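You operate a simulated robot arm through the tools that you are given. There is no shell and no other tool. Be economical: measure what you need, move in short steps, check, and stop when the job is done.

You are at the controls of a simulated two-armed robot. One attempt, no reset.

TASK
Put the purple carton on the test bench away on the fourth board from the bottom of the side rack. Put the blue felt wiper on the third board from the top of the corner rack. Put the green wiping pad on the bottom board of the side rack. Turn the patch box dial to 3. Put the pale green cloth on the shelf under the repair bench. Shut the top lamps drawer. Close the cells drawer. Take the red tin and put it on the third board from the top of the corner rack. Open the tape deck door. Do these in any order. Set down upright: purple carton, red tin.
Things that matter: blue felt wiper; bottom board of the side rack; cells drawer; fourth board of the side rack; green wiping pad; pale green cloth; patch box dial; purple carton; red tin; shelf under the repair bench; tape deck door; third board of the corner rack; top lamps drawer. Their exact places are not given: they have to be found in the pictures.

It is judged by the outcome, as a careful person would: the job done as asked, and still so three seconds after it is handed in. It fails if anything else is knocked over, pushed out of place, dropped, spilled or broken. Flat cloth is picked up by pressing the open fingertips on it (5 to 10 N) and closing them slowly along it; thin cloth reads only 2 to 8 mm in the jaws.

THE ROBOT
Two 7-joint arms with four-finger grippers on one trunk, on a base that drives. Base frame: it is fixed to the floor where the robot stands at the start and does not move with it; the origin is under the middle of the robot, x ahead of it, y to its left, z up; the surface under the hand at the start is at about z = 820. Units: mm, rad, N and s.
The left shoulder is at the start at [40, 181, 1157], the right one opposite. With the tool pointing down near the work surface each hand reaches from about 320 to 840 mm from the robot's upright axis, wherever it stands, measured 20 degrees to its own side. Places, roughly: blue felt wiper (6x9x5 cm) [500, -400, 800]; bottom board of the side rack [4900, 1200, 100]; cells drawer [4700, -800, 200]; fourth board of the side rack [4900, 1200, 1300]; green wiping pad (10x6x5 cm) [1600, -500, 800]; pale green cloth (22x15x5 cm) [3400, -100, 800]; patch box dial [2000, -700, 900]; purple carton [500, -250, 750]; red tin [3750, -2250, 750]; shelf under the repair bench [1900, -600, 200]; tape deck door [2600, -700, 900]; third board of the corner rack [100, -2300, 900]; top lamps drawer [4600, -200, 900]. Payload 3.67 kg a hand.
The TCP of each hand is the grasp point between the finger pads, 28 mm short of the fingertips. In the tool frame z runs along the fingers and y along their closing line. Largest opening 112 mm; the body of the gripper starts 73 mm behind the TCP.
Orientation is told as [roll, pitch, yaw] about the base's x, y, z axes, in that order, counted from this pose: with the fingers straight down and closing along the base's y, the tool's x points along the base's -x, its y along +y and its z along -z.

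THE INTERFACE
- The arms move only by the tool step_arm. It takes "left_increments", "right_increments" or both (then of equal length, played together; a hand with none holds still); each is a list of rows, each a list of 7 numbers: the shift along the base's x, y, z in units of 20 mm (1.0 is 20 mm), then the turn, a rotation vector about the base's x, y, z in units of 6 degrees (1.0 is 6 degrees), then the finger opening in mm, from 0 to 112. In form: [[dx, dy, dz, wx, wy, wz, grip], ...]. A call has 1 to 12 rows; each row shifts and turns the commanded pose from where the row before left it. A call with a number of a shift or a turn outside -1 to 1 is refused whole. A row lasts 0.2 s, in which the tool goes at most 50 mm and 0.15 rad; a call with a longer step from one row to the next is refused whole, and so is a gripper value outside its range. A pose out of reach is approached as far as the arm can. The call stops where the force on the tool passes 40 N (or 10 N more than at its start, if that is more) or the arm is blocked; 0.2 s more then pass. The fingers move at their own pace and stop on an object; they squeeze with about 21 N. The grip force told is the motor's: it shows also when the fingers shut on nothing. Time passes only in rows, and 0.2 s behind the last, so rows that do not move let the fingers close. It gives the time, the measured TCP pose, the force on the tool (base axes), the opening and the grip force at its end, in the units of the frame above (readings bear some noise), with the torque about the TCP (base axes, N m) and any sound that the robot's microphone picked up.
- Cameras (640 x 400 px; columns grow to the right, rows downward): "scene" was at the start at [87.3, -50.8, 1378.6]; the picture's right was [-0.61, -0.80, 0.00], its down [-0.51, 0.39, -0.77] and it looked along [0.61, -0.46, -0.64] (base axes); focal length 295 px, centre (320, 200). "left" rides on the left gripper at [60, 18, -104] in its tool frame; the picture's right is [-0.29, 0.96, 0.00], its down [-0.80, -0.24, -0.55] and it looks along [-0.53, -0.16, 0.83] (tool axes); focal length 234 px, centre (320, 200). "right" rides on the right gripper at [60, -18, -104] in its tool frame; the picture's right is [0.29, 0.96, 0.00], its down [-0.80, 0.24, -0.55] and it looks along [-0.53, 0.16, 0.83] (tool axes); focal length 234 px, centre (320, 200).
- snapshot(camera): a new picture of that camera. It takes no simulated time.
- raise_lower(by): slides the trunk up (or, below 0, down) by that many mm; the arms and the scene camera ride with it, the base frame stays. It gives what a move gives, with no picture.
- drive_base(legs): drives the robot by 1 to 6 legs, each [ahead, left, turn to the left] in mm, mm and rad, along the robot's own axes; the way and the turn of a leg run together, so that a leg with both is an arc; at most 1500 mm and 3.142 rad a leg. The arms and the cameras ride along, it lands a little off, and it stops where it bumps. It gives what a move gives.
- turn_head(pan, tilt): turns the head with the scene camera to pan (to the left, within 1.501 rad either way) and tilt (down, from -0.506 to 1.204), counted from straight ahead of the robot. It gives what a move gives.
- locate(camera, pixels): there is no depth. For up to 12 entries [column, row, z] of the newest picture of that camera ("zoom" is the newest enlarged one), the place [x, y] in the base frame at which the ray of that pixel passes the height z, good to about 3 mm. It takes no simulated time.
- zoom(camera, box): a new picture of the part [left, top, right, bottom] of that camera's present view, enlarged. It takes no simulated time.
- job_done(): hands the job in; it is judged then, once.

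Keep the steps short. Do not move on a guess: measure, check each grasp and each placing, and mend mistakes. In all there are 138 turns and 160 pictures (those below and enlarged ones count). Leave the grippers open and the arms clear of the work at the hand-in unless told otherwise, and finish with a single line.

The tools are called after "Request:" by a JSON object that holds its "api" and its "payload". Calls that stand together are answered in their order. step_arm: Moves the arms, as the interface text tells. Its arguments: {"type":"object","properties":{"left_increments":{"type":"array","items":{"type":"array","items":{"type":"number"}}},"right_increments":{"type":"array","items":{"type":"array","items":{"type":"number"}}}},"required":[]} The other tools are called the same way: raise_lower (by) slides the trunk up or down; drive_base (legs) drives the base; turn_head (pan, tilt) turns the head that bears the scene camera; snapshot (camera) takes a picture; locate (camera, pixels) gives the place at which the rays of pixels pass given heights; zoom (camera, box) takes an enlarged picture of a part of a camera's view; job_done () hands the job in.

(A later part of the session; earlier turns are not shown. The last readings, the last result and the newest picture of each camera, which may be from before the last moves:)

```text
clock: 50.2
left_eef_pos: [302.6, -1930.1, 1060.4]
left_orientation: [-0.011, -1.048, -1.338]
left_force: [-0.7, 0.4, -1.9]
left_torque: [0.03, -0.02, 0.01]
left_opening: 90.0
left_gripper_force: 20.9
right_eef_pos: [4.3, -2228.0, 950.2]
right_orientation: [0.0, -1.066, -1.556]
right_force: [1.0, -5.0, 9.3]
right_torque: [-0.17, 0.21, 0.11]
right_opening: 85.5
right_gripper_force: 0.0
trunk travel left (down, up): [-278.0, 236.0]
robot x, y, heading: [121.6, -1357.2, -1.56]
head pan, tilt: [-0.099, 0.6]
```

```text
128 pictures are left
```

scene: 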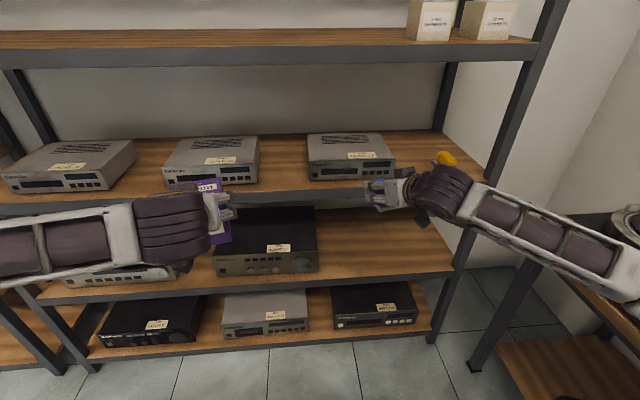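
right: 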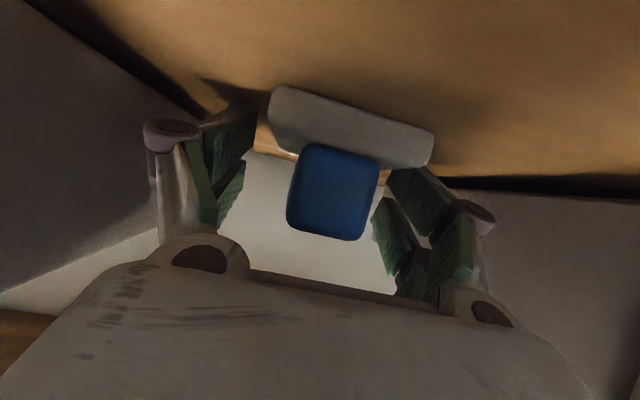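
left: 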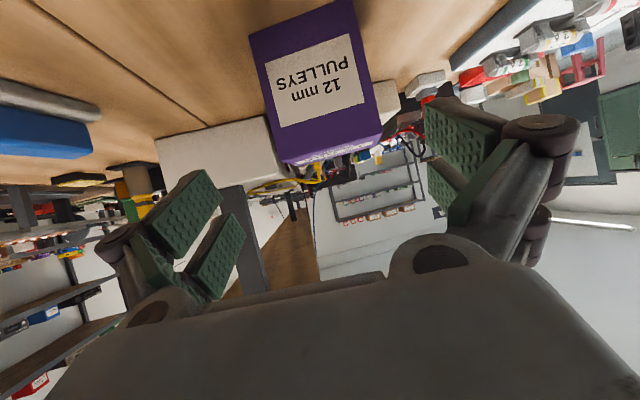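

Released. I withdraw along the tool axis.

Request:
{"api": "step_arm", "payload": {"right_increments": [[0, 0.3, 0.3, 0, 0, 0, 85], [0, 0.85, 0.4, 0, 0, 0, 85], [0, 0.87, 0.5, 0, 0, 0, 85], [0, 0.87, 0.5, 0, 0, 0, 85], [0, 0.87, 0.5, 0, 0, 0, 85], [0, 0.87, 0.5, 0, 0, 0, 85], [0, 0.87, 0.5, 0, 0, 0, 85], [-0.5, 0.87, 0, 0, 0, 0, 85], [-1, 0.87, 0, 0, 0, 0, 85], [-1, 0.87, 0, 0, 0, 0, 85], [-1, 0.87, 0, 0, 0, 0, 85], [-1, 0.87, 0, 0, 0, 0, 85]]}}

Request:
{"api": "snapshot", "payload": {"camera": "scene"}}

```text
clock: 52.8
left_eef_pos: [301.8, -1930.2, 1061.0]
left_orientation: [-0.011, -1.048, -1.339]
left_force: [-0.3, 0.0, -2.5]
left_torque: [0.03, -0.02, -0.03]
left_opening: 89.9
left_gripper_force: 20.5
right_eef_pos: [-87.3, -2030.6, 1014.9]
right_orientation: [0.001, -1.065, -1.56]
right_force: [-0.2, -0.2, -0.5]
right_torque: [-0.01, -0.01, 0.0]
right_opening: 85.0
right_gripper_force: 0.1
trunk travel left (down, up): [-278.0, 236.0]
robot x, y, heading: [123.6, -1356.8, -1.557]
head pan, tilt: [-0.099, 0.6]
```

```text
127 pictures are left
```

scene: 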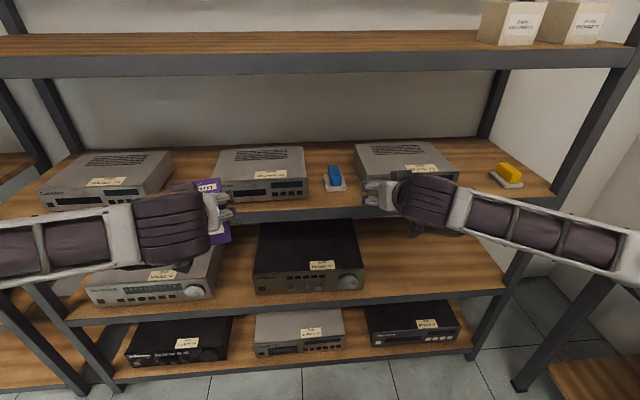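

The wiper sits cleanly between the decks. Now I raise the trunk for clearance, move to open floor, and turn to face the repair bench (+y).

Request:
{"api": "raise_lower", "payload": {"by": 100}}

Request:
{"api": "drive_base", "payload": {"legs": [[-60, -180, 0], [0, 0, 1.57], [0, 0, 1.557]]}}

Request:
{"api": "turn_head", "payload": {"pan": -0.6, "tilt": 0.5}}

Request:
{"api": "snapshot", "payload": {"camera": "scene"}}

```text
clock: 54.1
left_eef_pos: [300.8, -1929.4, 1160.6]
left_orientation: [-0.01, -1.047, -1.339]
left_force: [0.0, -0.9, -2.1]
left_torque: [0.07, 0.01, 0.01]
left_opening: 89.9
left_gripper_force: 21.3
right_eef_pos: [-86.2, -2031.6, 1114.1]
right_orientation: [0.0, -1.064, -1.555]
right_force: [-0.2, 1.3, 0.8]
right_torque: [-0.03, 0.01, -0.03]
right_opening: 85.0
right_gripper_force: 0.0
trunk travel left (down, up): [-378.0, 136.0]
robot x, y, heading: [122.3, -1360.3, -1.56]
head pan, tilt: [-0.099, 0.6]
```

```text
clock: 64.2
left_eef_pos: [-254.8, -735.4, 1159.4]
left_orientation: [-0.01, -1.046, 1.839]
left_force: [0.0, 0.1, -1.7]
left_torque: [-0.02, -0.02, -0.03]
left_opening: 89.8
left_gripper_force: 21.2
right_eef_pos: [130.4, -623.2, 1113.8]
right_orientation: [-0.001, -1.067, 1.619]
right_force: [-0.4, 1.0, 0.3]
right_torque: [-0.04, -0.01, 0.01]
right_opening: 85.1
right_gripper_force: 0.1
trunk travel left (down, up): [-378.0, 136.0]
robot x, y, heading: [-56.5, -1301.5, 1.623]
head pan, tilt: [-0.099, 0.6]
```

```text
clock: 65.2
left_eef_pos: [-254.0, -736.6, 1160.7]
left_orientation: [-0.011, -1.046, 1.837]
left_force: [0.4, -0.1, -2.2]
left_torque: [-0.05, 0.0, -0.04]
left_opening: 89.7
left_gripper_force: 21.1
right_eef_pos: [130.4, -622.0, 1113.7]
right_orientation: [0.0, -1.065, 1.621]
right_force: [-0.1, 0.1, 0.2]
right_torque: [-0.01, 0.0, -0.02]
right_opening: 85.2
right_gripper_force: 0.0
trunk travel left (down, up): [-378.0, 136.0]
robot x, y, heading: [-53.3, -1302.9, 1.622]
head pan, tilt: [-0.6, 0.499]
```

```text
126 pictures are left
```

scene: 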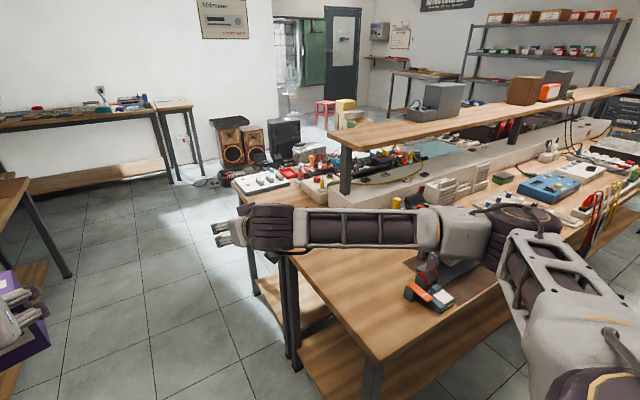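

I locate the bench corner, then drive back and sideways along the aisle toward x≈1500.

Request:
{"api": "locate", "payload": {"camera": "scene", "pixels": [[375, 362, 820], [286, 256, 820], [640, 175, 820]]}}

Request:
{"api": "drive_base", "payload": {"legs": [[-200, 0, -0.05], [0, -1000, 0], [0, -500, 0]]}}

Request:
{"api": "turn_head", "payload": {"pan": -0.3, "tilt": 0.6}}

Request:
{"api": "snapshot", "payload": {"camera": "scene"}}

```text
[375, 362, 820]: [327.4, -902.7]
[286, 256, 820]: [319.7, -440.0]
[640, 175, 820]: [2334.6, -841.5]
```

```text
clock: 74.3
left_eef_pos: [1296.4, -966.5, 1159.7]
left_orientation: [-0.011, -1.046, 1.751]
left_force: [0.3, 0.1, -2.1]
left_torque: [0.01, 0.0, 0.01]
left_opening: 90.1
left_gripper_force: 21.1
right_eef_pos: [1691.0, -887.1, 1114.2]
right_orientation: [-0.001, -1.065, 1.534]
right_force: [-0.7, -0.4, 0.7]
right_torque: [0.02, -0.03, 0.01]
right_opening: 84.9
right_gripper_force: 0.1
trunk travel left (down, up): [-378.0, 136.0]
robot x, y, heading: [1446.0, -1546.0, 1.536]
head pan, tilt: [-0.6, 0.499]
```

```text
clock: 75.1
left_eef_pos: [1298.4, -968.1, 1159.1]
left_orientation: [-0.011, -1.047, 1.751]
left_force: [0.4, 1.0, -2.5]
left_torque: [-0.03, -0.03, 0.0]
left_opening: 90.1
left_gripper_force: 20.9
right_eef_pos: [1690.4, -886.5, 1115.2]
right_orientation: [0.003, -1.065, 1.532]
right_force: [-0.2, 0.0, 0.3]
right_torque: [0.0, -0.03, 0.0]
right_opening: 85.0
right_gripper_force: 0.0
trunk travel left (down, up): [-378.0, 136.0]
robot x, y, heading: [1442.6, -1547.9, 1.534]
head pan, tilt: [-0.3, 0.6]
```

```text
125 pictures are left
```

scene: 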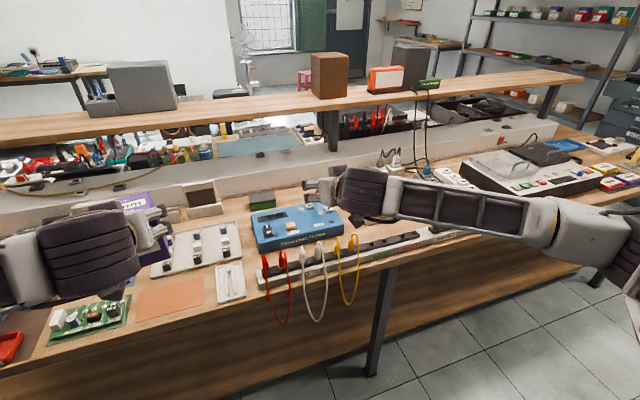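

The dark green block at (262,200) is likely the green pad; the blue instrument at (295,228) the patch box. I zoom.

Request:
{"api": "zoom", "payload": {"camera": "scene", "box": [180, 170, 380, 295]}}

Request:
{"api": "zoom", "payload": {"camera": "scene", "box": [440, 110, 640, 235]}}

Request:
{"api": "locate", "payload": {"camera": "scene", "pixels": [[250, 210, 820], [276, 206, 820], [250, 196, 870], [276, 192, 870], [265, 250, 820], [340, 232, 820], [300, 262, 820], [370, 375, 0]]}}

```text
3.20 times, centred on (280, 232) of scene
```

zoom: 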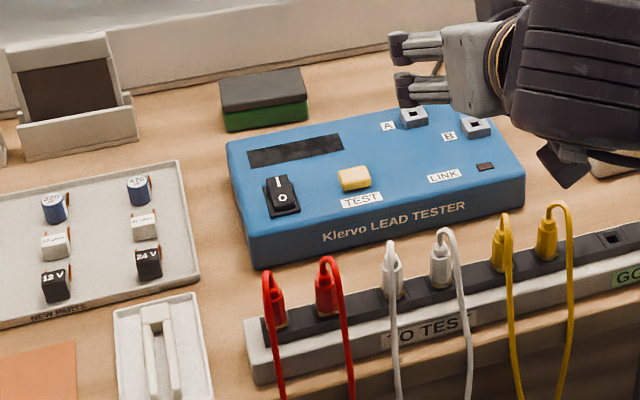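

```text
3.20 times, centred on (540, 172) of scene
```

zoom: 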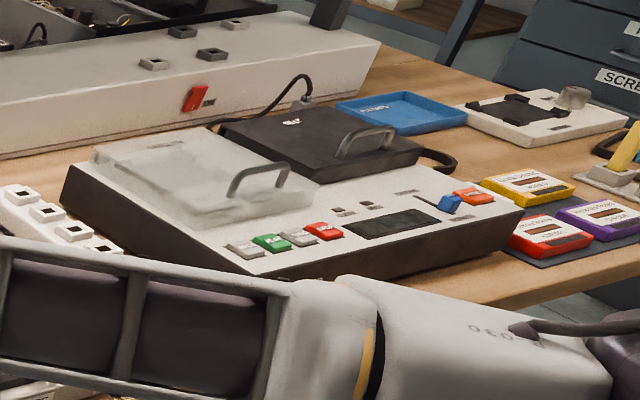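

```text
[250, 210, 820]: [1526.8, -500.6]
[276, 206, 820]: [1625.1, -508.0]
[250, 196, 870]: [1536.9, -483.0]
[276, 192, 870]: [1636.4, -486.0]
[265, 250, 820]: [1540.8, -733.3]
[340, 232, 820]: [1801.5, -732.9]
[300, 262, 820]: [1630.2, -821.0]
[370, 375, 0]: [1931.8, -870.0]
```

The green block at x≈1530–1630, y≈-500..-440 is the wiping pad. The dial and the door can wait for my return pass; I take the pad now with the right hand. I drive closer.

Request:
{"api": "drive_base", "payload": {"legs": [[250, 0, 0.03]]}}

Request:
{"api": "step_arm", "payload": {"right_increments": [[-0.7, -0.2, 0, -1, 0, 0, 112], [-0.7, -0.2, 0, -1, 0, 0, 112], [-0.7, -0.2, 0, -1, 0, 0, 112], [-0.7, -0.2, 0, -1, 0, 0, 112], [-0.7, 0, -0.6, -0.3, 0, 0, 112], [-0.7, 0, -1, 0, 0, 0, 112], [-0.7, 0, -1, 0, 0, 0, 112], [-0.7, 0, -1, 0, 0, 0, 112]]}}

Request:
{"api": "snapshot", "payload": {"camera": "right"}}

Request:
{"api": "snapshot", "payload": {"camera": "scene"}}

```text
clock: 77.0
left_eef_pos: [1290.5, -719.2, 1160.5]
left_orientation: [-0.01, -1.047, 1.776]
left_force: [0.2, 0.5, -2.0]
left_torque: [-0.08, 0.02, -0.04]
left_opening: 89.9
left_gripper_force: 20.6
right_eef_pos: [1682.0, -629.7, 1114.3]
right_orientation: [0.001, -1.065, 1.555]
right_force: [-0.5, 1.4, -0.4]
right_torque: [0.01, -0.01, -0.01]
right_opening: 85.1
right_gripper_force: 0.1
trunk travel left (down, up): [-378.0, 136.0]
robot x, y, heading: [1455.2, -1296.4, 1.553]
head pan, tilt: [-0.3, 0.6]
```

```text
clock: 78.8
left_eef_pos: [1290.0, -717.8, 1159.3]
left_orientation: [-0.011, -1.047, 1.775]
left_force: [0.5, 0.6, -1.6]
left_torque: [-0.03, -0.02, 0.0]
left_opening: 90.0
left_gripper_force: 20.5
right_eef_pos: [1568.5, -642.7, 1042.0]
right_orientation: [-0.006, -0.614, 1.562]
right_force: [0.7, 0.4, 0.5]
right_torque: [-0.02, 0.02, -0.02]
right_opening: 112.0
right_gripper_force: 0.0
trunk travel left (down, up): [-378.0, 136.0]
robot x, y, heading: [1457.9, -1298.5, 1.552]
head pan, tilt: [-0.3, 0.6]
```

```text
122 pictures are left
```

right: 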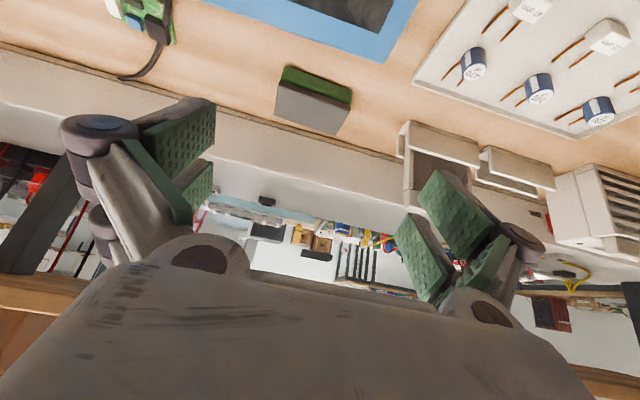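

```text
121 pictures are left
```

scene: 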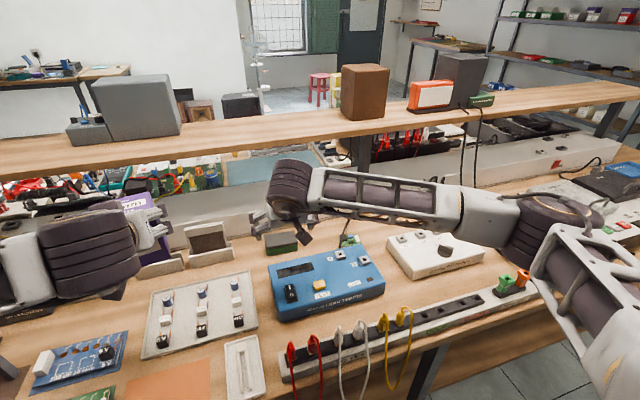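

I zoom the wrist view for the pad's corners.

Request:
{"api": "zoom", "payload": {"camera": "right", "box": [240, 40, 400, 140]}}

Request:
{"api": "zoom", "payload": {"camera": "scene", "box": [210, 200, 370, 300]}}

```text
4.00 times, centred on (320, 90) of right
```

zoom: 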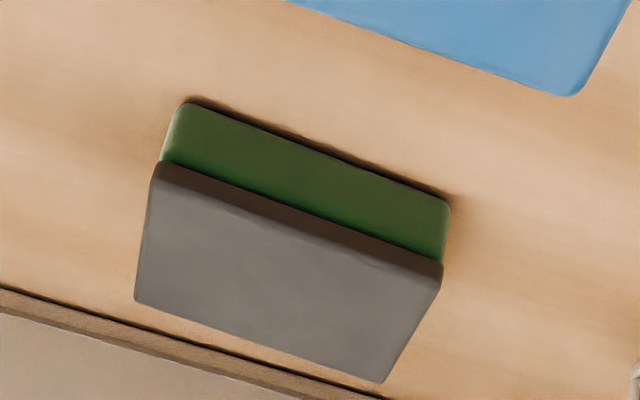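

```text
4.00 times, centred on (290, 250) of scene
```

zoom: 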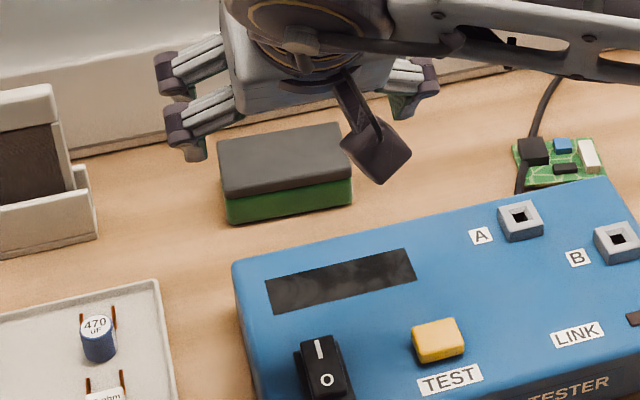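

Request:
{"api": "locate", "payload": {"camera": "right", "pixels": [[278.75, 81.25, 865], [350, 107, 865], [273.75, 115.5, 865], [336.25, 135.75, 865], [286.25, 65.75, 820], [352.5, 90, 820], [463, 64, 880], [393, 37, 880], [350, 107, 850], [336.25, 135.75, 850]]}}

Request:
{"api": "locate", "payload": {"camera": "scene", "pixels": [[265.5, 247.5, 865], [297.75, 243.75, 865], [264.5, 235.5, 865], [295.75, 231, 865], [267.25, 255.5, 820], [298, 250.75, 820], [269, 266, 880], [362, 244.5, 880], [269, 266, 860]]}}

```text
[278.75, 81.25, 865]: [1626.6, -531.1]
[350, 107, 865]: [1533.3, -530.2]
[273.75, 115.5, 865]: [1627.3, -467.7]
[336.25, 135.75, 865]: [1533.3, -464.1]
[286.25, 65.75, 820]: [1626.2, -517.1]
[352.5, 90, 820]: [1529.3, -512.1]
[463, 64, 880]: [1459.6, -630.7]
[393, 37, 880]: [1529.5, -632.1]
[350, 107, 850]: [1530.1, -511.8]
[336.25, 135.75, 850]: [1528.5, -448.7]
```

```text
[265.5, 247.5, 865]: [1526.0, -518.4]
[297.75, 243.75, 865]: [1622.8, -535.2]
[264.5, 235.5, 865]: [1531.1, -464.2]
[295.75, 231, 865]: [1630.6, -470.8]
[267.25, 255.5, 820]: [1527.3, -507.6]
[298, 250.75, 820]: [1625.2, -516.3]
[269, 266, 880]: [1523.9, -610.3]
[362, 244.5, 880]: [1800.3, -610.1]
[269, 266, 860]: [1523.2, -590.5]
```

Pad: x 1529–1627, y -514..-450, top ≈855. I bring the open hand to 100 mm before it and check centring.

Request:
{"api": "step_arm", "payload": {"right_increments": [[0.08, 0.82, -0.9, 0, 0, -0.4, 112], [0.08, 0.82, -0.9, 0, 0, 0, 112], [0.08, 0.82, -0.9, 0, 0, 0, 112], [0.08, 0.82, -0.9, 0, 0, 0, 112], [0.08, 0.82, -0.9, 0, 0, 0, 112], [0.08, 0.82, -0.9, 0, 0, 0, 112]]}}

Request:
{"api": "snapshot", "payload": {"camera": "right"}}

```text
clock: 80.2
left_eef_pos: [1291.1, -718.9, 1160.3]
left_orientation: [-0.011, -1.046, 1.775]
left_force: [0.1, -0.1, -1.7]
left_torque: [0.0, -0.05, 0.01]
left_opening: 90.1
left_gripper_force: 20.9
right_eef_pos: [1578.8, -542.6, 932.4]
right_orientation: [-0.008, -0.615, 1.52]
right_force: [0.2, 1.0, 0.0]
right_torque: [0.03, -0.06, 0.0]
right_opening: 112.0
right_gripper_force: 0.0
trunk travel left (down, up): [-378.0, 136.0]
robot x, y, heading: [1451.4, -1295.3, 1.55]
head pan, tilt: [-0.3, 0.6]
```

```text
118 pictures are left
```

right: 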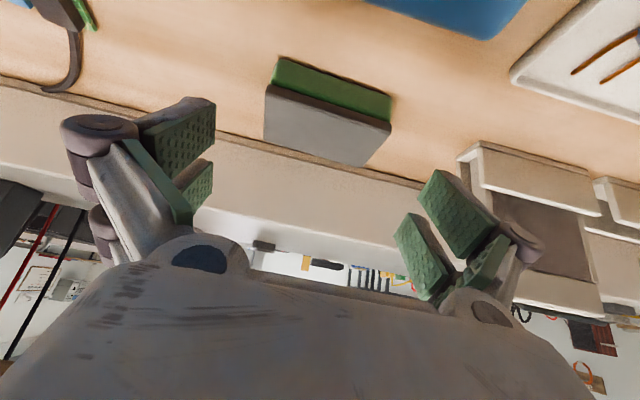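

Request:
{"api": "locate", "payload": {"camera": "right", "pixels": [[265, 88, 855], [391, 131, 855], [264, 135, 855], [365, 166, 855], [277, 58, 820], [392, 97, 820]]}}

```text
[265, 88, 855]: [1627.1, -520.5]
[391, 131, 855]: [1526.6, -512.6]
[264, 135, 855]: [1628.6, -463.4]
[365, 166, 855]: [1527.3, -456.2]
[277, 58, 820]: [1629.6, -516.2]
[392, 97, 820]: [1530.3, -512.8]
```

Centre (1578,-487), 100 mm wide; the hand is aligned. I descend and close.

Request:
{"api": "step_arm", "payload": {"right_increments": [[0, 0.7, -0.95, 0, 0, 0, 112], [0, 0.7, -0.95, 0, 0, 0, 112], [0, 0.7, -0.95, 0, 0, 0, 112], [0, 0.7, -0.95, 0, 0, 0, 112], [0, 0, -0.2, 0, 0, 0, 112], [0, 0, 0, 0, 0, 0, 80], [0, 0, 0, 0, 0, 0, 80], [0, 0, 0, 0, 0, 0, 80]]}}

Request:
{"api": "snapshot", "payload": {"camera": "right"}}

```text
clock: 82.0
left_eef_pos: [1290.6, -718.6, 1160.6]
left_orientation: [-0.011, -1.045, 1.773]
left_force: [0.2, 0.6, -1.4]
left_torque: [-0.01, 0.03, -0.01]
left_opening: 90.0
left_gripper_force: 21.3
right_eef_pos: [1575.2, -490.2, 854.5]
right_orientation: [-0.007, -0.614, 1.52]
right_force: [0.8, -0.2, 1.3]
right_torque: [0.03, -0.07, -0.01]
right_opening: 99.5
right_gripper_force: 20.6
trunk travel left (down, up): [-378.0, 136.0]
robot x, y, heading: [1452.7, -1297.7, 1.552]
head pan, tilt: [-0.3, 0.6]
```

```text
117 pictures are left
```

right: 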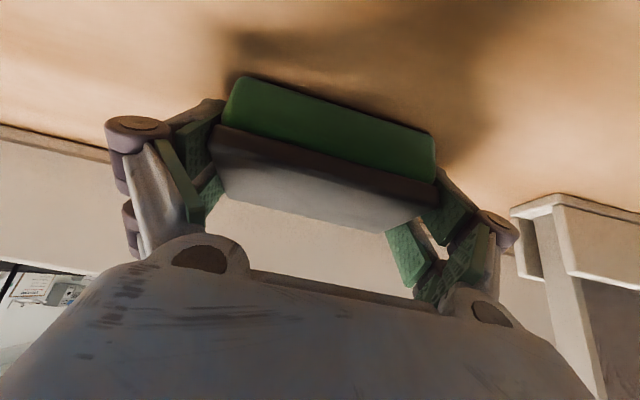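

Grip good (99.5 mm). I lift and draw back.

Request:
{"api": "step_arm", "payload": {"right_increments": [[0, 0, 0.5, 0, 0, 0, 80], [0, 0, 1, 0, 0, 0, 80], [0, -0.3, 1, 0, 0, 0, 80], [0, -0.5, 1, 0, 0, 0, 80], [0, -0.7, 1, 0, 0, 0, 80], [0, -0.7, 1, 0, 0, 0, 80], [0, -0.7, 1, 0, 0, 0, 80], [0, -0.7, 1, 0, 0, 0, 80], [0, -0.7, 1, 0, 0, 0, 80], [0, -0.7, 1, 0, 0, 0, 80], [0, -0.7, 1, 0, 0, 0, 80], [0, -0.7, 1, 0, 0, 0, 80]]}}

Request:
{"api": "drive_base", "payload": {"legs": [[-200, 0, 0]]}}

Request:
{"api": "turn_head", "payload": {"pan": -1.3, "tilt": 0.4}}

Request:
{"api": "snapshot", "payload": {"camera": "scene"}}

Request:
{"api": "snapshot", "payload": {"camera": "right"}}

```text
clock: 84.6
left_eef_pos: [1291.2, -719.2, 1160.3]
left_orientation: [-0.011, -1.048, 1.774]
left_force: [0.3, 0.1, -1.8]
left_torque: [-0.04, -0.03, 0.0]
left_opening: 89.9
left_gripper_force: 20.8
right_eef_pos: [1581.4, -617.7, 1085.6]
right_orientation: [-0.007, -0.618, 1.519]
right_force: [-0.2, 0.6, -0.4]
right_torque: [-0.01, -0.01, 0.04]
right_opening: 99.5
right_gripper_force: 21.2
trunk travel left (down, up): [-378.0, 136.0]
robot x, y, heading: [1453.0, -1296.2, 1.552]
head pan, tilt: [-0.3, 0.6]
```

```text
clock: 86.2
left_eef_pos: [1290.4, -910.3, 1159.1]
left_orientation: [-0.01, -1.045, 1.768]
left_force: [0.4, -0.8, -1.5]
left_torque: [-0.03, 0.0, 0.02]
left_opening: 89.9
left_gripper_force: 21.0
right_eef_pos: [1581.7, -811.1, 1084.4]
right_orientation: [-0.007, -0.614, 1.517]
right_force: [-0.1, -0.8, 0.0]
right_torque: [-0.03, 0.0, 0.0]
right_opening: 99.4
right_gripper_force: 21.0
trunk travel left (down, up): [-378.0, 136.0]
robot x, y, heading: [1451.8, -1493.2, 1.553]
head pan, tilt: [-0.3, 0.6]
```

```text
clock: 87.5
left_eef_pos: [1289.4, -912.6, 1160.3]
left_orientation: [-0.011, -1.048, 1.768]
left_force: [0.4, 0.4, -2.4]
left_torque: [-0.03, 0.02, -0.03]
left_opening: 89.7
left_gripper_force: 20.7
right_eef_pos: [1581.8, -811.9, 1085.2]
right_orientation: [-0.006, -0.615, 1.515]
right_force: [0.0, 0.6, 0.5]
right_torque: [-0.01, 0.0, -0.01]
right_opening: 100.0
right_gripper_force: 21.1
trunk travel left (down, up): [-378.0, 136.0]
robot x, y, heading: [1451.9, -1491.8, 1.555]
head pan, tilt: [-1.3, 0.4]
```

```text
116 pictures are left
```

scene: 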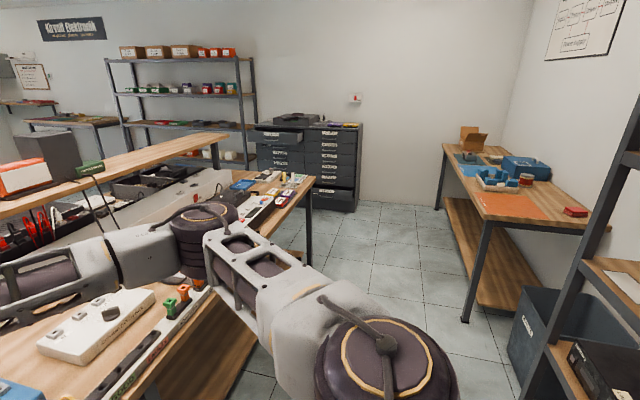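

```text
115 pictures are left
```

right: 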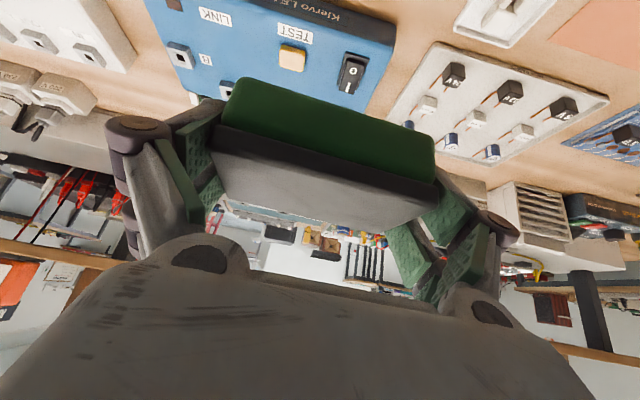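

Both loads are secure. I measure the passage at the far end: bench end, cabinet fronts, open drawers, side rack.

Request:
{"api": "zoom", "payload": {"camera": "scene", "box": [100, 40, 380, 215]}}

Request:
{"api": "locate", "payload": {"camera": "scene", "pixels": [[314, 178, 820], [352, 212, 0], [316, 208, 0], [444, 205, 0], [465, 322, 0], [487, 221, 820], [222, 140, 1100], [244, 170, 500], [575, 215, 820], [357, 188, 200]]}}

```text
2.29 times, centred on (240, 128) of scene
```

zoom: 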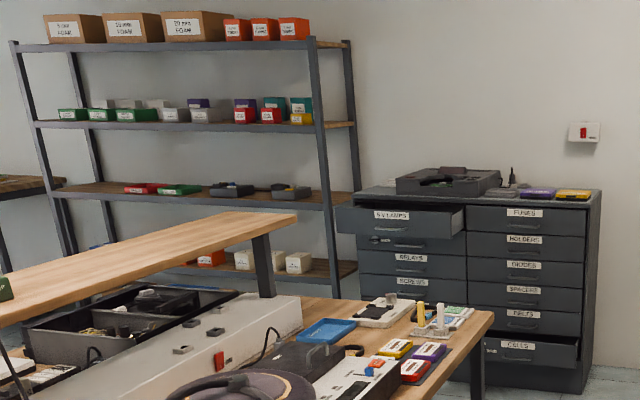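

```text
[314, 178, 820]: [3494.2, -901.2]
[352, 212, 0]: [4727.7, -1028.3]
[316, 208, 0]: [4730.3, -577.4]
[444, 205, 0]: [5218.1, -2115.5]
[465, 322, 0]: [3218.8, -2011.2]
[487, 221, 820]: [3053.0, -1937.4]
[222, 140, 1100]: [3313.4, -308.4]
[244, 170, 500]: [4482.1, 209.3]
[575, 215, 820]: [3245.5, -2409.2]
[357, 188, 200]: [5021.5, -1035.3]
```

Bench end x≈3494, cabinets front x≈4700, drawers "5V LAMPS" (top left) and "CELLS" (bottom right) stand open. I raise the trunk and drive sideways to x≈3950.

Request:
{"api": "raise_lower", "payload": {"by": 130}}

Request:
{"api": "drive_base", "payload": {"legs": [[40, 0, 0.016], [0, -1300, 0], [0, -1200, 0]]}}

Request:
{"api": "turn_head", "payload": {"pan": -0.9, "tilt": 0.45}}

Request:
{"api": "snapshot", "payload": {"camera": "scene"}}

```text
clock: 89.0
left_eef_pos: [1290.0, -912.1, 1291.3]
left_orientation: [-0.011, -1.046, 1.769]
left_force: [-1.0, -0.6, -2.8]
left_torque: [-0.04, 0.01, -0.02]
left_opening: 89.7
left_gripper_force: 20.4
right_eef_pos: [1580.9, -813.1, 1215.0]
right_orientation: [-0.008, -0.614, 1.515]
right_force: [0.5, 0.8, -0.8]
right_torque: [0.01, 0.0, 0.01]
right_opening: 99.6
right_gripper_force: 21.0
trunk travel left (down, up): [-508.0, 6.0]
robot x, y, heading: [1452.3, -1492.8, 1.55]
head pan, tilt: [-1.3, 0.4]
```

```text
clock: 101.9
left_eef_pos: [3788.4, -990.5, 1291.1]
left_orientation: [-0.01, -1.045, 1.694]
left_force: [0.0, -0.2, -1.4]
left_torque: [-0.03, -0.01, 0.02]
left_opening: 89.9
left_gripper_force: 21.3
right_eef_pos: [4086.4, -911.3, 1216.1]
right_orientation: [-0.006, -0.615, 1.44]
right_force: [-0.4, 0.3, -0.3]
right_torque: [-0.01, 0.01, -0.02]
right_opening: 99.6
right_gripper_force: 21.0
trunk travel left (down, up): [-508.0, 6.0]
robot x, y, heading: [3903.2, -1580.6, 1.478]
head pan, tilt: [-1.3, 0.4]
```

```text
clock: 102.8
left_eef_pos: [3788.8, -988.9, 1290.1]
left_orientation: [-0.01, -1.046, 1.695]
left_force: [0.2, 0.4, -2.5]
left_torque: [-0.03, 0.0, -0.01]
left_opening: 90.0
left_gripper_force: 21.2
right_eef_pos: [4087.4, -911.9, 1215.2]
right_orientation: [-0.006, -0.613, 1.439]
right_force: [-0.3, 0.0, -0.1]
right_torque: [0.0, 0.01, -0.02]
right_opening: 99.5
right_gripper_force: 21.1
trunk travel left (down, up): [-508.0, 6.0]
robot x, y, heading: [3906.2, -1577.6, 1.473]
head pan, tilt: [-0.901, 0.45]
```

```text
113 pictures are left
```

scene: 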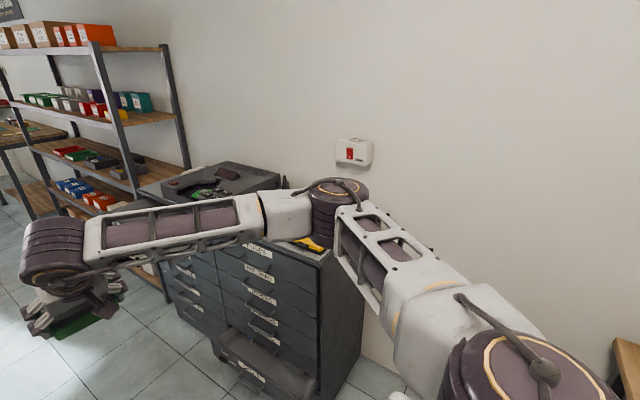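

I straighten the heading and drive forward through the passage.

Request:
{"api": "drive_base", "payload": {"legs": [[0, 0, 0.095], [1300, 0, 0], [1000, 0, 0]]}}

Request:
{"api": "turn_head", "payload": {"pan": -1.2, "tilt": 0.35}}

Request:
{"api": "snapshot", "payload": {"camera": "scene"}}

```text
clock: 115.0
left_eef_pos: [3748.0, 1314.9, 1290.7]
left_orientation: [-0.01, -1.048, 1.782]
left_force: [0.1, -0.5, -1.5]
left_torque: [-0.01, 0.0, 0.02]
left_opening: 89.7
left_gripper_force: 21.5
right_eef_pos: [4039.1, 1418.7, 1214.9]
right_orientation: [-0.007, -0.615, 1.527]
right_force: [0.1, 0.7, -0.1]
right_torque: [0.02, -0.01, 0.01]
right_opening: 99.6
right_gripper_force: 20.8
trunk travel left (down, up): [-508.0, 6.0]
robot x, y, heading: [3915.9, 741.7, 1.56]
head pan, tilt: [-0.901, 0.45]
```

```text
clock: 115.8
left_eef_pos: [3748.6, 1316.3, 1290.3]
left_orientation: [-0.012, -1.046, 1.781]
left_force: [-0.4, 0.2, -1.7]
left_torque: [-0.04, 0.0, -0.01]
left_opening: 89.9
left_gripper_force: 20.9
right_eef_pos: [4037.8, 1419.4, 1214.2]
right_orientation: [-0.006, -0.614, 1.527]
right_force: [-0.3, 0.5, -0.1]
right_torque: [0.02, 0.0, 0.0]
right_opening: 99.8
right_gripper_force: 20.9
trunk travel left (down, up): [-508.0, 6.0]
robot x, y, heading: [3916.6, 737.4, 1.563]
head pan, tilt: [-1.201, 0.351]
```

```text
112 pictures are left
```

scene: 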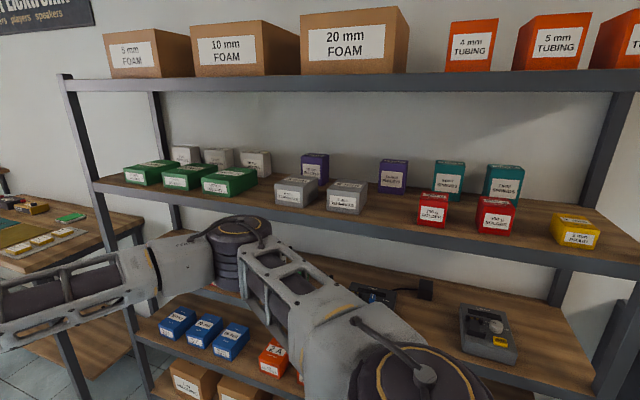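

The fourth board carries small boxes with a free front spot near (392,215). I back off to the left a little and turn to face the rack.

Request:
{"api": "drive_base", "payload": {"legs": [[0, 200, 0], [0, 0, -1.56]]}}

Request:
{"api": "turn_head", "payload": {"pan": 0.1, "tilt": 0.35}}

Request:
{"api": "snapshot", "payload": {"camera": "scene"}}

```text
clock: 121.7
left_eef_pos: [4294.5, 911.1, 1289.9]
left_orientation: [-0.012, -1.045, 0.216]
left_force: [0.5, -0.3, -2.3]
left_torque: [-0.03, 0.0, 0.02]
left_opening: 89.7
left_gripper_force: 20.7
right_eef_pos: [4398.9, 621.2, 1215.7]
right_orientation: [-0.006, -0.615, -0.038]
right_force: [1.0, 0.0, -1.2]
right_torque: [-0.05, 0.01, 0.0]
right_opening: 99.9
right_gripper_force: 20.7
trunk travel left (down, up): [-508.0, 6.0]
robot x, y, heading: [3718.9, 741.6, 0.001]
head pan, tilt: [-1.201, 0.351]
```

```text
clock: 123.1
left_eef_pos: [4295.1, 911.6, 1290.5]
left_orientation: [-0.011, -1.046, 0.214]
left_force: [1.2, 0.8, -2.5]
left_torque: [0.02, 0.0, -0.01]
left_opening: 89.8
left_gripper_force: 21.2
right_eef_pos: [4399.0, 621.7, 1214.9]
right_orientation: [-0.007, -0.615, -0.038]
right_force: [0.1, 0.3, -0.7]
right_torque: [-0.02, 0.02, 0.0]
right_opening: 99.6
right_gripper_force: 20.8
trunk travel left (down, up): [-508.0, 6.0]
robot x, y, heading: [3717.5, 742.9, -0.005]
head pan, tilt: [0.099, 0.351]
```

```text
111 pictures are left
```

scene: 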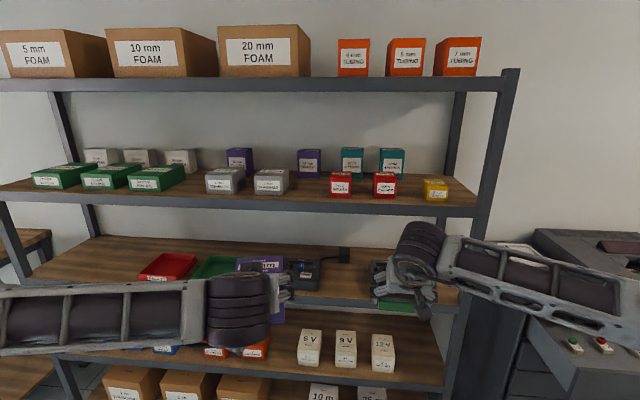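

Request:
{"api": "locate", "payload": {"camera": "scene", "pixels": [[310, 200, 1320], [310, 200, 1300], [310, 200, 1280], [310, 83, 1720], [310, 80, 1700], [310, 293, 900], [310, 296, 920], [425, 383, 500], [300, 199, 1318], [325, 199, 1318], [475, 215, 1318], [286, 194, 1318]]}}

Request:
{"api": "zoom", "payload": {"camera": "scene", "box": [190, 130, 470, 305]}}

```text
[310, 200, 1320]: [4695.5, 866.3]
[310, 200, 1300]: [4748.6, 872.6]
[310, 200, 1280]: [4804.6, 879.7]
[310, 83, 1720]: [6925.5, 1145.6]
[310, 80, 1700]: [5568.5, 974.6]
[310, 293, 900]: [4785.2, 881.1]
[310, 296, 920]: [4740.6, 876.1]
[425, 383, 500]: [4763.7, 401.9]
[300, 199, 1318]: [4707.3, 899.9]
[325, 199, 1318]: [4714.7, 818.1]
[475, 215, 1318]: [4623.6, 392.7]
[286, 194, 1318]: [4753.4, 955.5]
```

```text
2.29 times, centred on (330, 218) of scene
```

zoom: 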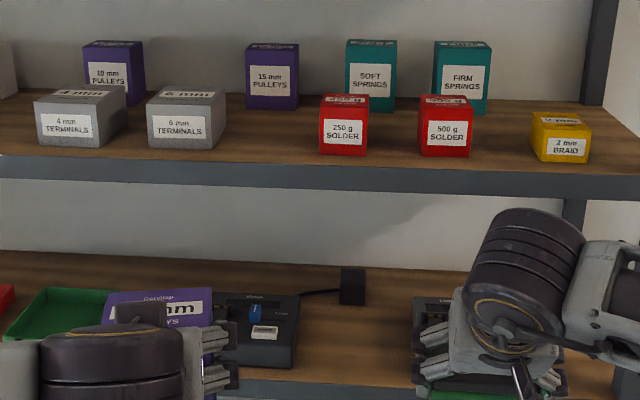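

Request:
{"api": "locate", "payload": {"camera": "scene", "pixels": [[282.8, 195.7, 1290], [282.8, 195.7, 1310], [329.6, 197.5, 1290], [329.6, 197.5, 1310]]}}

Request:
{"api": "drive_base", "payload": {"legs": [[200, 0, 0]]}}

Request:
{"api": "zoom", "payload": {"camera": "scene", "box": [190, 140, 470, 315]}}

```text
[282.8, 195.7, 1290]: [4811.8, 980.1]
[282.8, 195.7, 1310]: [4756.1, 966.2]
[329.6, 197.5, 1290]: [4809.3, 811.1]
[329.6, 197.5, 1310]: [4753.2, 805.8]
```

```text
clock: 124.8
left_eef_pos: [4492.8, 910.2, 1292.0]
left_orientation: [-0.011, -1.049, 0.215]
left_force: [-0.7, -0.5, -2.3]
left_torque: [0.0, 0.01, 0.03]
left_opening: 89.7
left_gripper_force: 21.2
right_eef_pos: [4597.7, 622.0, 1216.9]
right_orientation: [-0.006, -0.618, -0.04]
right_force: [-0.7, -0.3, -0.8]
right_torque: [0.0, 0.0, -0.03]
right_opening: 99.5
right_gripper_force: 21.1
trunk travel left (down, up): [-508.0, 6.0]
robot x, y, heading: [3915.5, 741.1, -0.008]
head pan, tilt: [0.099, 0.351]
```

```text
2.29 times, centred on (330, 228) of scene
```

zoom: 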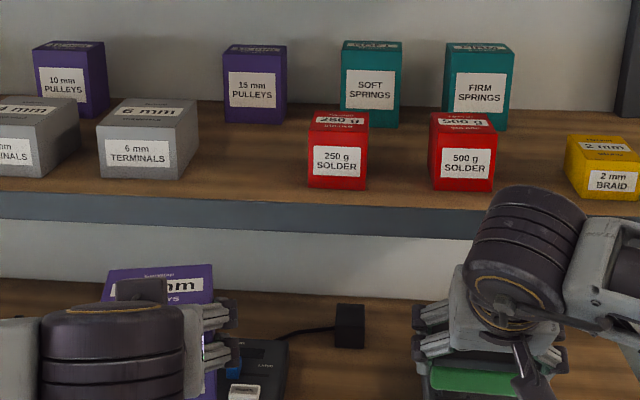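

Request:
{"api": "locate", "payload": {"camera": "scene", "pixels": [[267.9, 218.8, 1290], [267.9, 218.8, 1310], [267.9, 218.8, 1330], [324.75, 222.3, 1290], [324.75, 222.3, 1310], [324.75, 222.3, 1330], [300, 229, 1310], [300, 229, 1330], [277, 210, 1310]]}}

```text
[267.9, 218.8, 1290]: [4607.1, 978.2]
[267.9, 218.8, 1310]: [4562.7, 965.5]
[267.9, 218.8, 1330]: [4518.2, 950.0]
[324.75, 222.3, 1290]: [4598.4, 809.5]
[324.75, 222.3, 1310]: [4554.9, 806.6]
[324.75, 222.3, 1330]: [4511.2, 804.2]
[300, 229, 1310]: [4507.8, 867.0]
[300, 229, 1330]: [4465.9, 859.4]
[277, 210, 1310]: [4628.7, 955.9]
```

Correcting for the base shift, board z≈1300, front edge x≈4725, box fronts x≈4780, free gap y≈810–974. I pull the right hand back, and raise and straighten the carton.

Request:
{"api": "step_arm", "payload": {"left_increments": [[0, 0, 1, 0, 0, -1, 60], [0, 0, 1, 0, 0, -1, 60], [0, 0, 1, 0, 0, 0, 60], [0, 0, 1, 0, 0, 0, 60], [0, 0, 1, 0, 0, 0, 60], [0, 0, 0.8, 0, 0, 0, 60], [0, -0.4, 0, 0, 0, 0, 60], [0, -0.4, 0, 0, 0, 0, 60]], "right_increments": [[-1, 0, 0, 0, 0, 0, 80], [-1, 0, 0, 0, 0, 0, 80], [-1, 0, 0, 0, 0, 0, 80], [-1, 0, 0, 0, 0, 0, 80], [-1, 0, 0, 0, 0, 0, 80], [-1, 0, 0, 0, 0, 0, 80], [-1, 0, 0, 0, 0, 0, 80], [-1, 0, 0, 0, 0, 0, 80]]}}

Request:
{"api": "snapshot", "payload": {"camera": "scene"}}

```text
clock: 126.6
left_eef_pos: [4496.0, 892.6, 1406.9]
left_orientation: [-0.008, -1.047, 0.004]
left_force: [0.3, -0.4, -1.3]
left_torque: [0.02, 0.0, -0.01]
left_opening: 90.1
left_gripper_force: 21.1
right_eef_pos: [4438.9, 621.9, 1216.7]
right_orientation: [-0.004, -0.617, -0.04]
right_force: [-1.0, 1.2, -1.2]
right_torque: [0.01, 0.02, -0.05]
right_opening: 99.7
right_gripper_force: 21.2
trunk travel left (down, up): [-508.0, 6.0]
robot x, y, heading: [3918.7, 741.8, -0.002]
head pan, tilt: [0.099, 0.351]
```

```text
108 pictures are left
```

scene: 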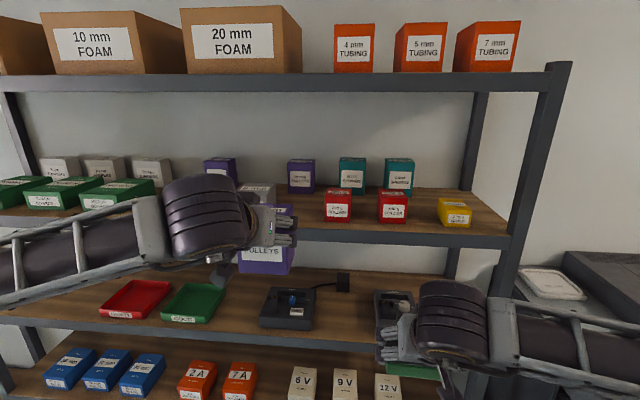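

Request:
{"api": "zoom", "payload": {"camera": "scene", "box": [230, 150, 430, 275]}}

Request:
{"api": "locate", "payload": {"camera": "scene", "pixels": [[325, 222, 1290], [325, 222, 1300], [325, 222, 1310], [310, 233, 1300], [310, 193, 1300], [288, 193, 1300], [400, 233, 1300]]}}

```text
3.20 times, centred on (330, 212) of scene
```

zoom: 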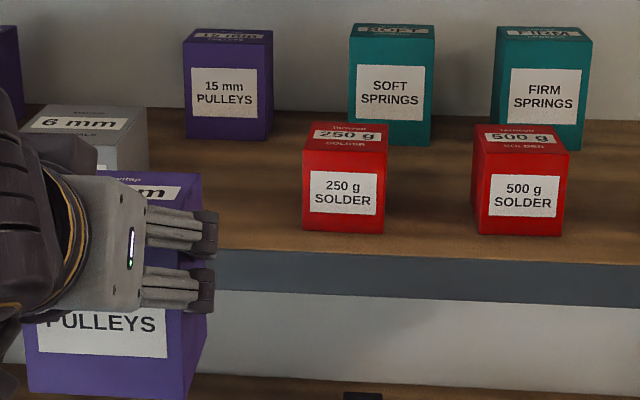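

```text
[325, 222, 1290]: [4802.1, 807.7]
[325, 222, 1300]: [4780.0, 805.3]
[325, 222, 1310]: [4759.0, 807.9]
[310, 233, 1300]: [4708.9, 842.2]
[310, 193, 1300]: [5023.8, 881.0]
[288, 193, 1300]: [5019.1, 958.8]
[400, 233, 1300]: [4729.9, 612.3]
```

Confirmed. I drive forward 190 mm, then reach the carton in.

Request:
{"api": "drive_base", "payload": {"legs": [[190, 0, 0]]}}

Request:
{"api": "step_arm", "payload": {"left_increments": [[1, 0, 0, 0, 0, 0, 60], [1, 0, 0, 0, 0, 0, 60], [1, 0, 0, 0, 0, 0, 60], [1, 0, 0, 0, 0, 0, 60], [1, 0, 0, 0, 0, 0, 60], [1, 0, 0, 0, 0, 0, 60], [0.3, 0, 0, 0, 0, 0, 60]]}}

Request:
{"api": "snapshot", "payload": {"camera": "scene"}}

Request:
{"api": "snapshot", "payload": {"camera": "left"}}

```text
clock: 128.2
left_eef_pos: [4681.2, 895.7, 1407.9]
left_orientation: [-0.01, -1.048, 0.006]
left_force: [-0.7, -0.1, -1.8]
left_torque: [-0.02, -0.01, 0.02]
left_opening: 89.8
left_gripper_force: 20.9
right_eef_pos: [4627.4, 622.6, 1216.0]
right_orientation: [-0.006, -0.619, -0.036]
right_force: [-0.6, 0.3, -1.2]
right_torque: [-0.02, -0.01, 0.0]
right_opening: 99.6
right_gripper_force: 21.2
trunk travel left (down, up): [-508.0, 6.0]
robot x, y, heading: [4106.2, 738.5, 0.001]
head pan, tilt: [0.099, 0.351]
```

```text
clock: 129.8
left_eef_pos: [4811.8, 893.1, 1407.4]
left_orientation: [-0.01, -1.044, 0.007]
left_force: [0.9, 0.2, -1.9]
left_torque: [-0.01, 0.05, 0.0]
left_opening: 89.9
left_gripper_force: 20.7
right_eef_pos: [4629.7, 621.1, 1214.6]
right_orientation: [-0.008, -0.614, -0.036]
right_force: [0.5, 0.2, -0.6]
right_torque: [-0.02, 0.04, 0.02]
right_opening: 99.7
right_gripper_force: 21.2
trunk travel left (down, up): [-508.0, 6.0]
robot x, y, heading: [4108.1, 740.1, -0.002]
head pan, tilt: [0.099, 0.351]
```

```text
106 pictures are left
```

scene: 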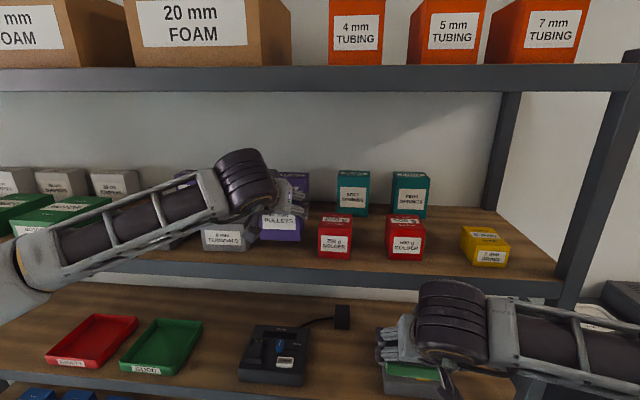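

```text
105 pictures are left
```

left: 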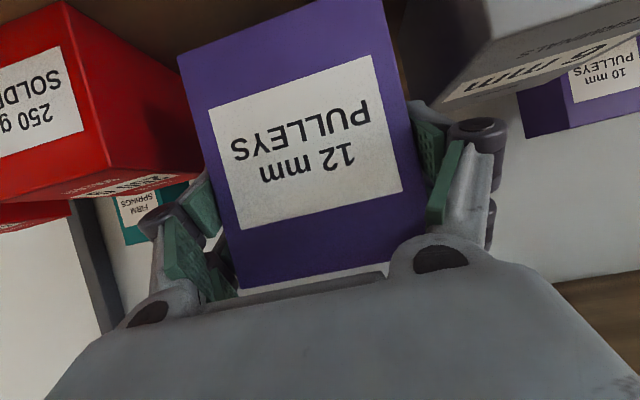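

Carton is in the gap with clearance each side. I lower it gently.

Request:
{"api": "step_arm", "payload": {"left_increments": [[0, 0, -0.7, 0, 0, 0, 60], [0, 0, -0.5, 0, 0, 0, 60], [0, 0, -0.25, 0, 0, 0, 60], [0, 0, -0.15, 0, 0, 0, 60], [0, 0, 0, 0, 0, 0, 60]]}}

Request:
{"api": "zoom", "payload": {"camera": "scene", "box": [190, 150, 390, 275]}}

```text
clock: 130.9
left_eef_pos: [4812.6, 892.9, 1374.0]
left_orientation: [-0.011, -1.046, 0.006]
left_force: [-0.8, 0.1, -2.1]
left_torque: [0.02, 0.05, -0.03]
left_opening: 89.8
left_gripper_force: 20.7
right_eef_pos: [4630.6, 620.4, 1214.0]
right_orientation: [-0.007, -0.614, -0.038]
right_force: [0.4, 0.2, -0.7]
right_torque: [0.02, 0.01, -0.04]
right_opening: 100.0
right_gripper_force: 20.8
trunk travel left (down, up): [-508.0, 6.0]
robot x, y, heading: [4113.7, 740.8, -0.0]
head pan, tilt: [0.099, 0.351]
```

```text
3.20 times, centred on (290, 212) of scene
```

zoom: 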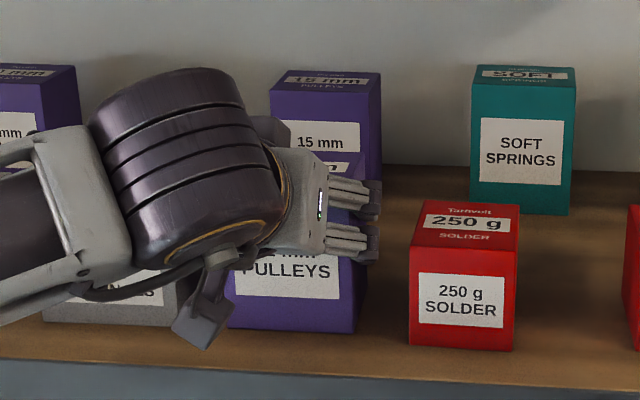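

No contact yet; I lower further in 3 mm steps.

Request:
{"api": "step_arm", "payload": {"left_increments": [[0, 0, -0.15, 0, 0, 0, 60], [0, 0, -0.15, 0, 0, 0, 60], [0, 0, -0.1, 0, 0, 0, 60], [0, 0, 0, 0, 0, 0, 60]]}}

```text
clock: 131.9
left_eef_pos: [4809.5, 892.6, 1367.6]
left_orientation: [-0.01, -1.049, 0.006]
left_force: [1.7, -0.9, 14.7]
left_torque: [-0.02, -0.27, 0.01]
left_opening: 90.2
left_gripper_force: 21.3
right_eef_pos: [4628.9, 621.8, 1215.9]
right_orientation: [-0.004, -0.617, -0.036]
right_force: [0.4, 0.3, -1.1]
right_torque: [-0.01, 0.01, 0.02]
right_opening: 99.5
right_gripper_force: 21.1
trunk travel left (down, up): [-508.0, 6.0]
robot x, y, heading: [4109.5, 739.0, -0.0]
head pan, tilt: [0.099, 0.351]
```

Board touched (15 N up). I ease off and open slowly to 102 mm, then retract.

Request:
{"api": "step_arm", "payload": {"left_increments": [[0, 0, 0.08, 0, 0, 0, 88], [0, 0, 0, 0, 0, 0, 92], [0, 0, 0, 0, 0, 0, 97], [0, 0, 0, 0, 0, 0, 102], [0, 0, 0, 0, 0, 0, 102]]}}

Request:
{"api": "step_arm", "payload": {"left_increments": [[-0.5, 0, 0.2, 0, 0, 0, 102], [-0.87, 0, 0.5, 0, 0, 0, 102], [-0.87, 0, 0.5, 0, 0, 0, 102], [-0.87, 0, 0.5, 0, 0, 0, 102], [-0.87, 0, 0.5, 0, 0, 0, 102], [-1, 0, 0.3, 0, 0, 0, 102], [-1, 0, 0, 0, 0, 0, 102], [-1, 0, 0, 0, 0, 0, 102], [-1, 0, 0, 0, 0, 0, 102]]}}

Request:
{"api": "snapshot", "payload": {"camera": "scene"}}

```text
clock: 133.2
left_eef_pos: [4810.7, 893.3, 1366.6]
left_orientation: [-0.01, -1.045, 0.004]
left_force: [0.7, 0.2, 0.6]
left_torque: [0.03, 0.01, -0.02]
left_opening: 102.2
left_gripper_force: 0.1
right_eef_pos: [4629.9, 621.0, 1215.1]
right_orientation: [-0.006, -0.613, -0.038]
right_force: [-0.1, 0.5, -0.8]
right_torque: [-0.02, -0.02, 0.01]
right_opening: 99.8
right_gripper_force: 21.3
trunk travel left (down, up): [-508.0, 6.0]
robot x, y, heading: [4109.5, 739.0, -0.002]
head pan, tilt: [0.099, 0.351]
```

```text
clock: 135.2
left_eef_pos: [4651.0, 893.8, 1417.7]
left_orientation: [-0.013, -1.046, 0.006]
left_force: [0.1, 0.1, -0.7]
left_torque: [0.0, -0.02, -0.01]
left_opening: 101.9
left_gripper_force: 0.0
right_eef_pos: [4629.8, 621.9, 1216.5]
right_orientation: [-0.006, -0.617, -0.036]
right_force: [0.0, -0.5, -0.9]
right_torque: [-0.02, -0.01, -0.01]
right_opening: 99.7
right_gripper_force: 20.9
trunk travel left (down, up): [-508.0, 6.0]
robot x, y, heading: [4109.4, 741.2, -0.001]
head pan, tilt: [0.099, 0.351]
```

```text
103 pictures are left
```

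scene: 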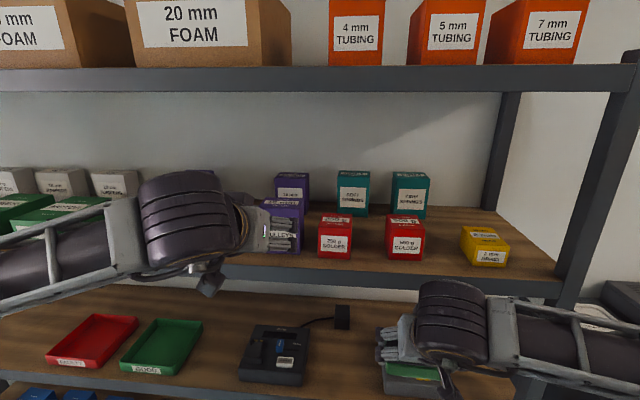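

Carton placed upright. Now I back off, lower the trunk, and look at the bottom board.

Request:
{"api": "drive_base", "payload": {"legs": [[-450, 0, 0]]}}

Request:
{"api": "raise_lower", "payload": {"by": -480}}

Request:
{"api": "turn_head", "payload": {"pan": 0.0, "tilt": 0.5}}

Request:
{"api": "snapshot", "payload": {"camera": "scene"}}

```text
clock: 137.9
left_eef_pos: [4213.6, 893.4, 1417.5]
left_orientation: [-0.009, -1.046, 0.002]
left_force: [0.0, 0.7, 0.1]
left_torque: [-0.01, -0.01, 0.05]
left_opening: 102.3
left_gripper_force: 0.1
right_eef_pos: [4189.1, 623.0, 1215.0]
right_orientation: [-0.006, -0.613, -0.04]
right_force: [0.2, 0.3, -0.5]
right_torque: [-0.02, -0.03, 0.01]
right_opening: 99.7
right_gripper_force: 20.7
trunk travel left (down, up): [-508.0, 6.0]
robot x, y, heading: [3670.9, 742.9, -0.006]
head pan, tilt: [0.099, 0.351]
```

```text
refused: -480 is not a number from -400 to 400
```

```text
clock: 138.6
left_eef_pos: [4210.7, 893.4, 1416.8]
left_orientation: [-0.01, -1.045, 0.002]
left_force: [0.2, 0.6, 0.5]
left_torque: [0.01, 0.0, 0.01]
left_opening: 102.2
left_gripper_force: 0.1
right_eef_pos: [4188.1, 622.3, 1215.7]
right_orientation: [-0.007, -0.615, -0.04]
right_force: [-0.5, 0.0, -0.1]
right_torque: [0.0, 0.03, 0.0]
right_opening: 99.4
right_gripper_force: 21.2
trunk travel left (down, up): [-508.0, 6.0]
robot x, y, heading: [3665.3, 744.2, -0.007]
head pan, tilt: [0.0, 0.499]
```

```text
102 pictures are left
```

scene: 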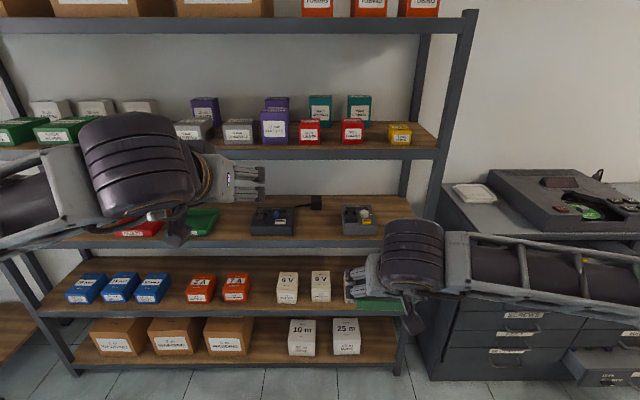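

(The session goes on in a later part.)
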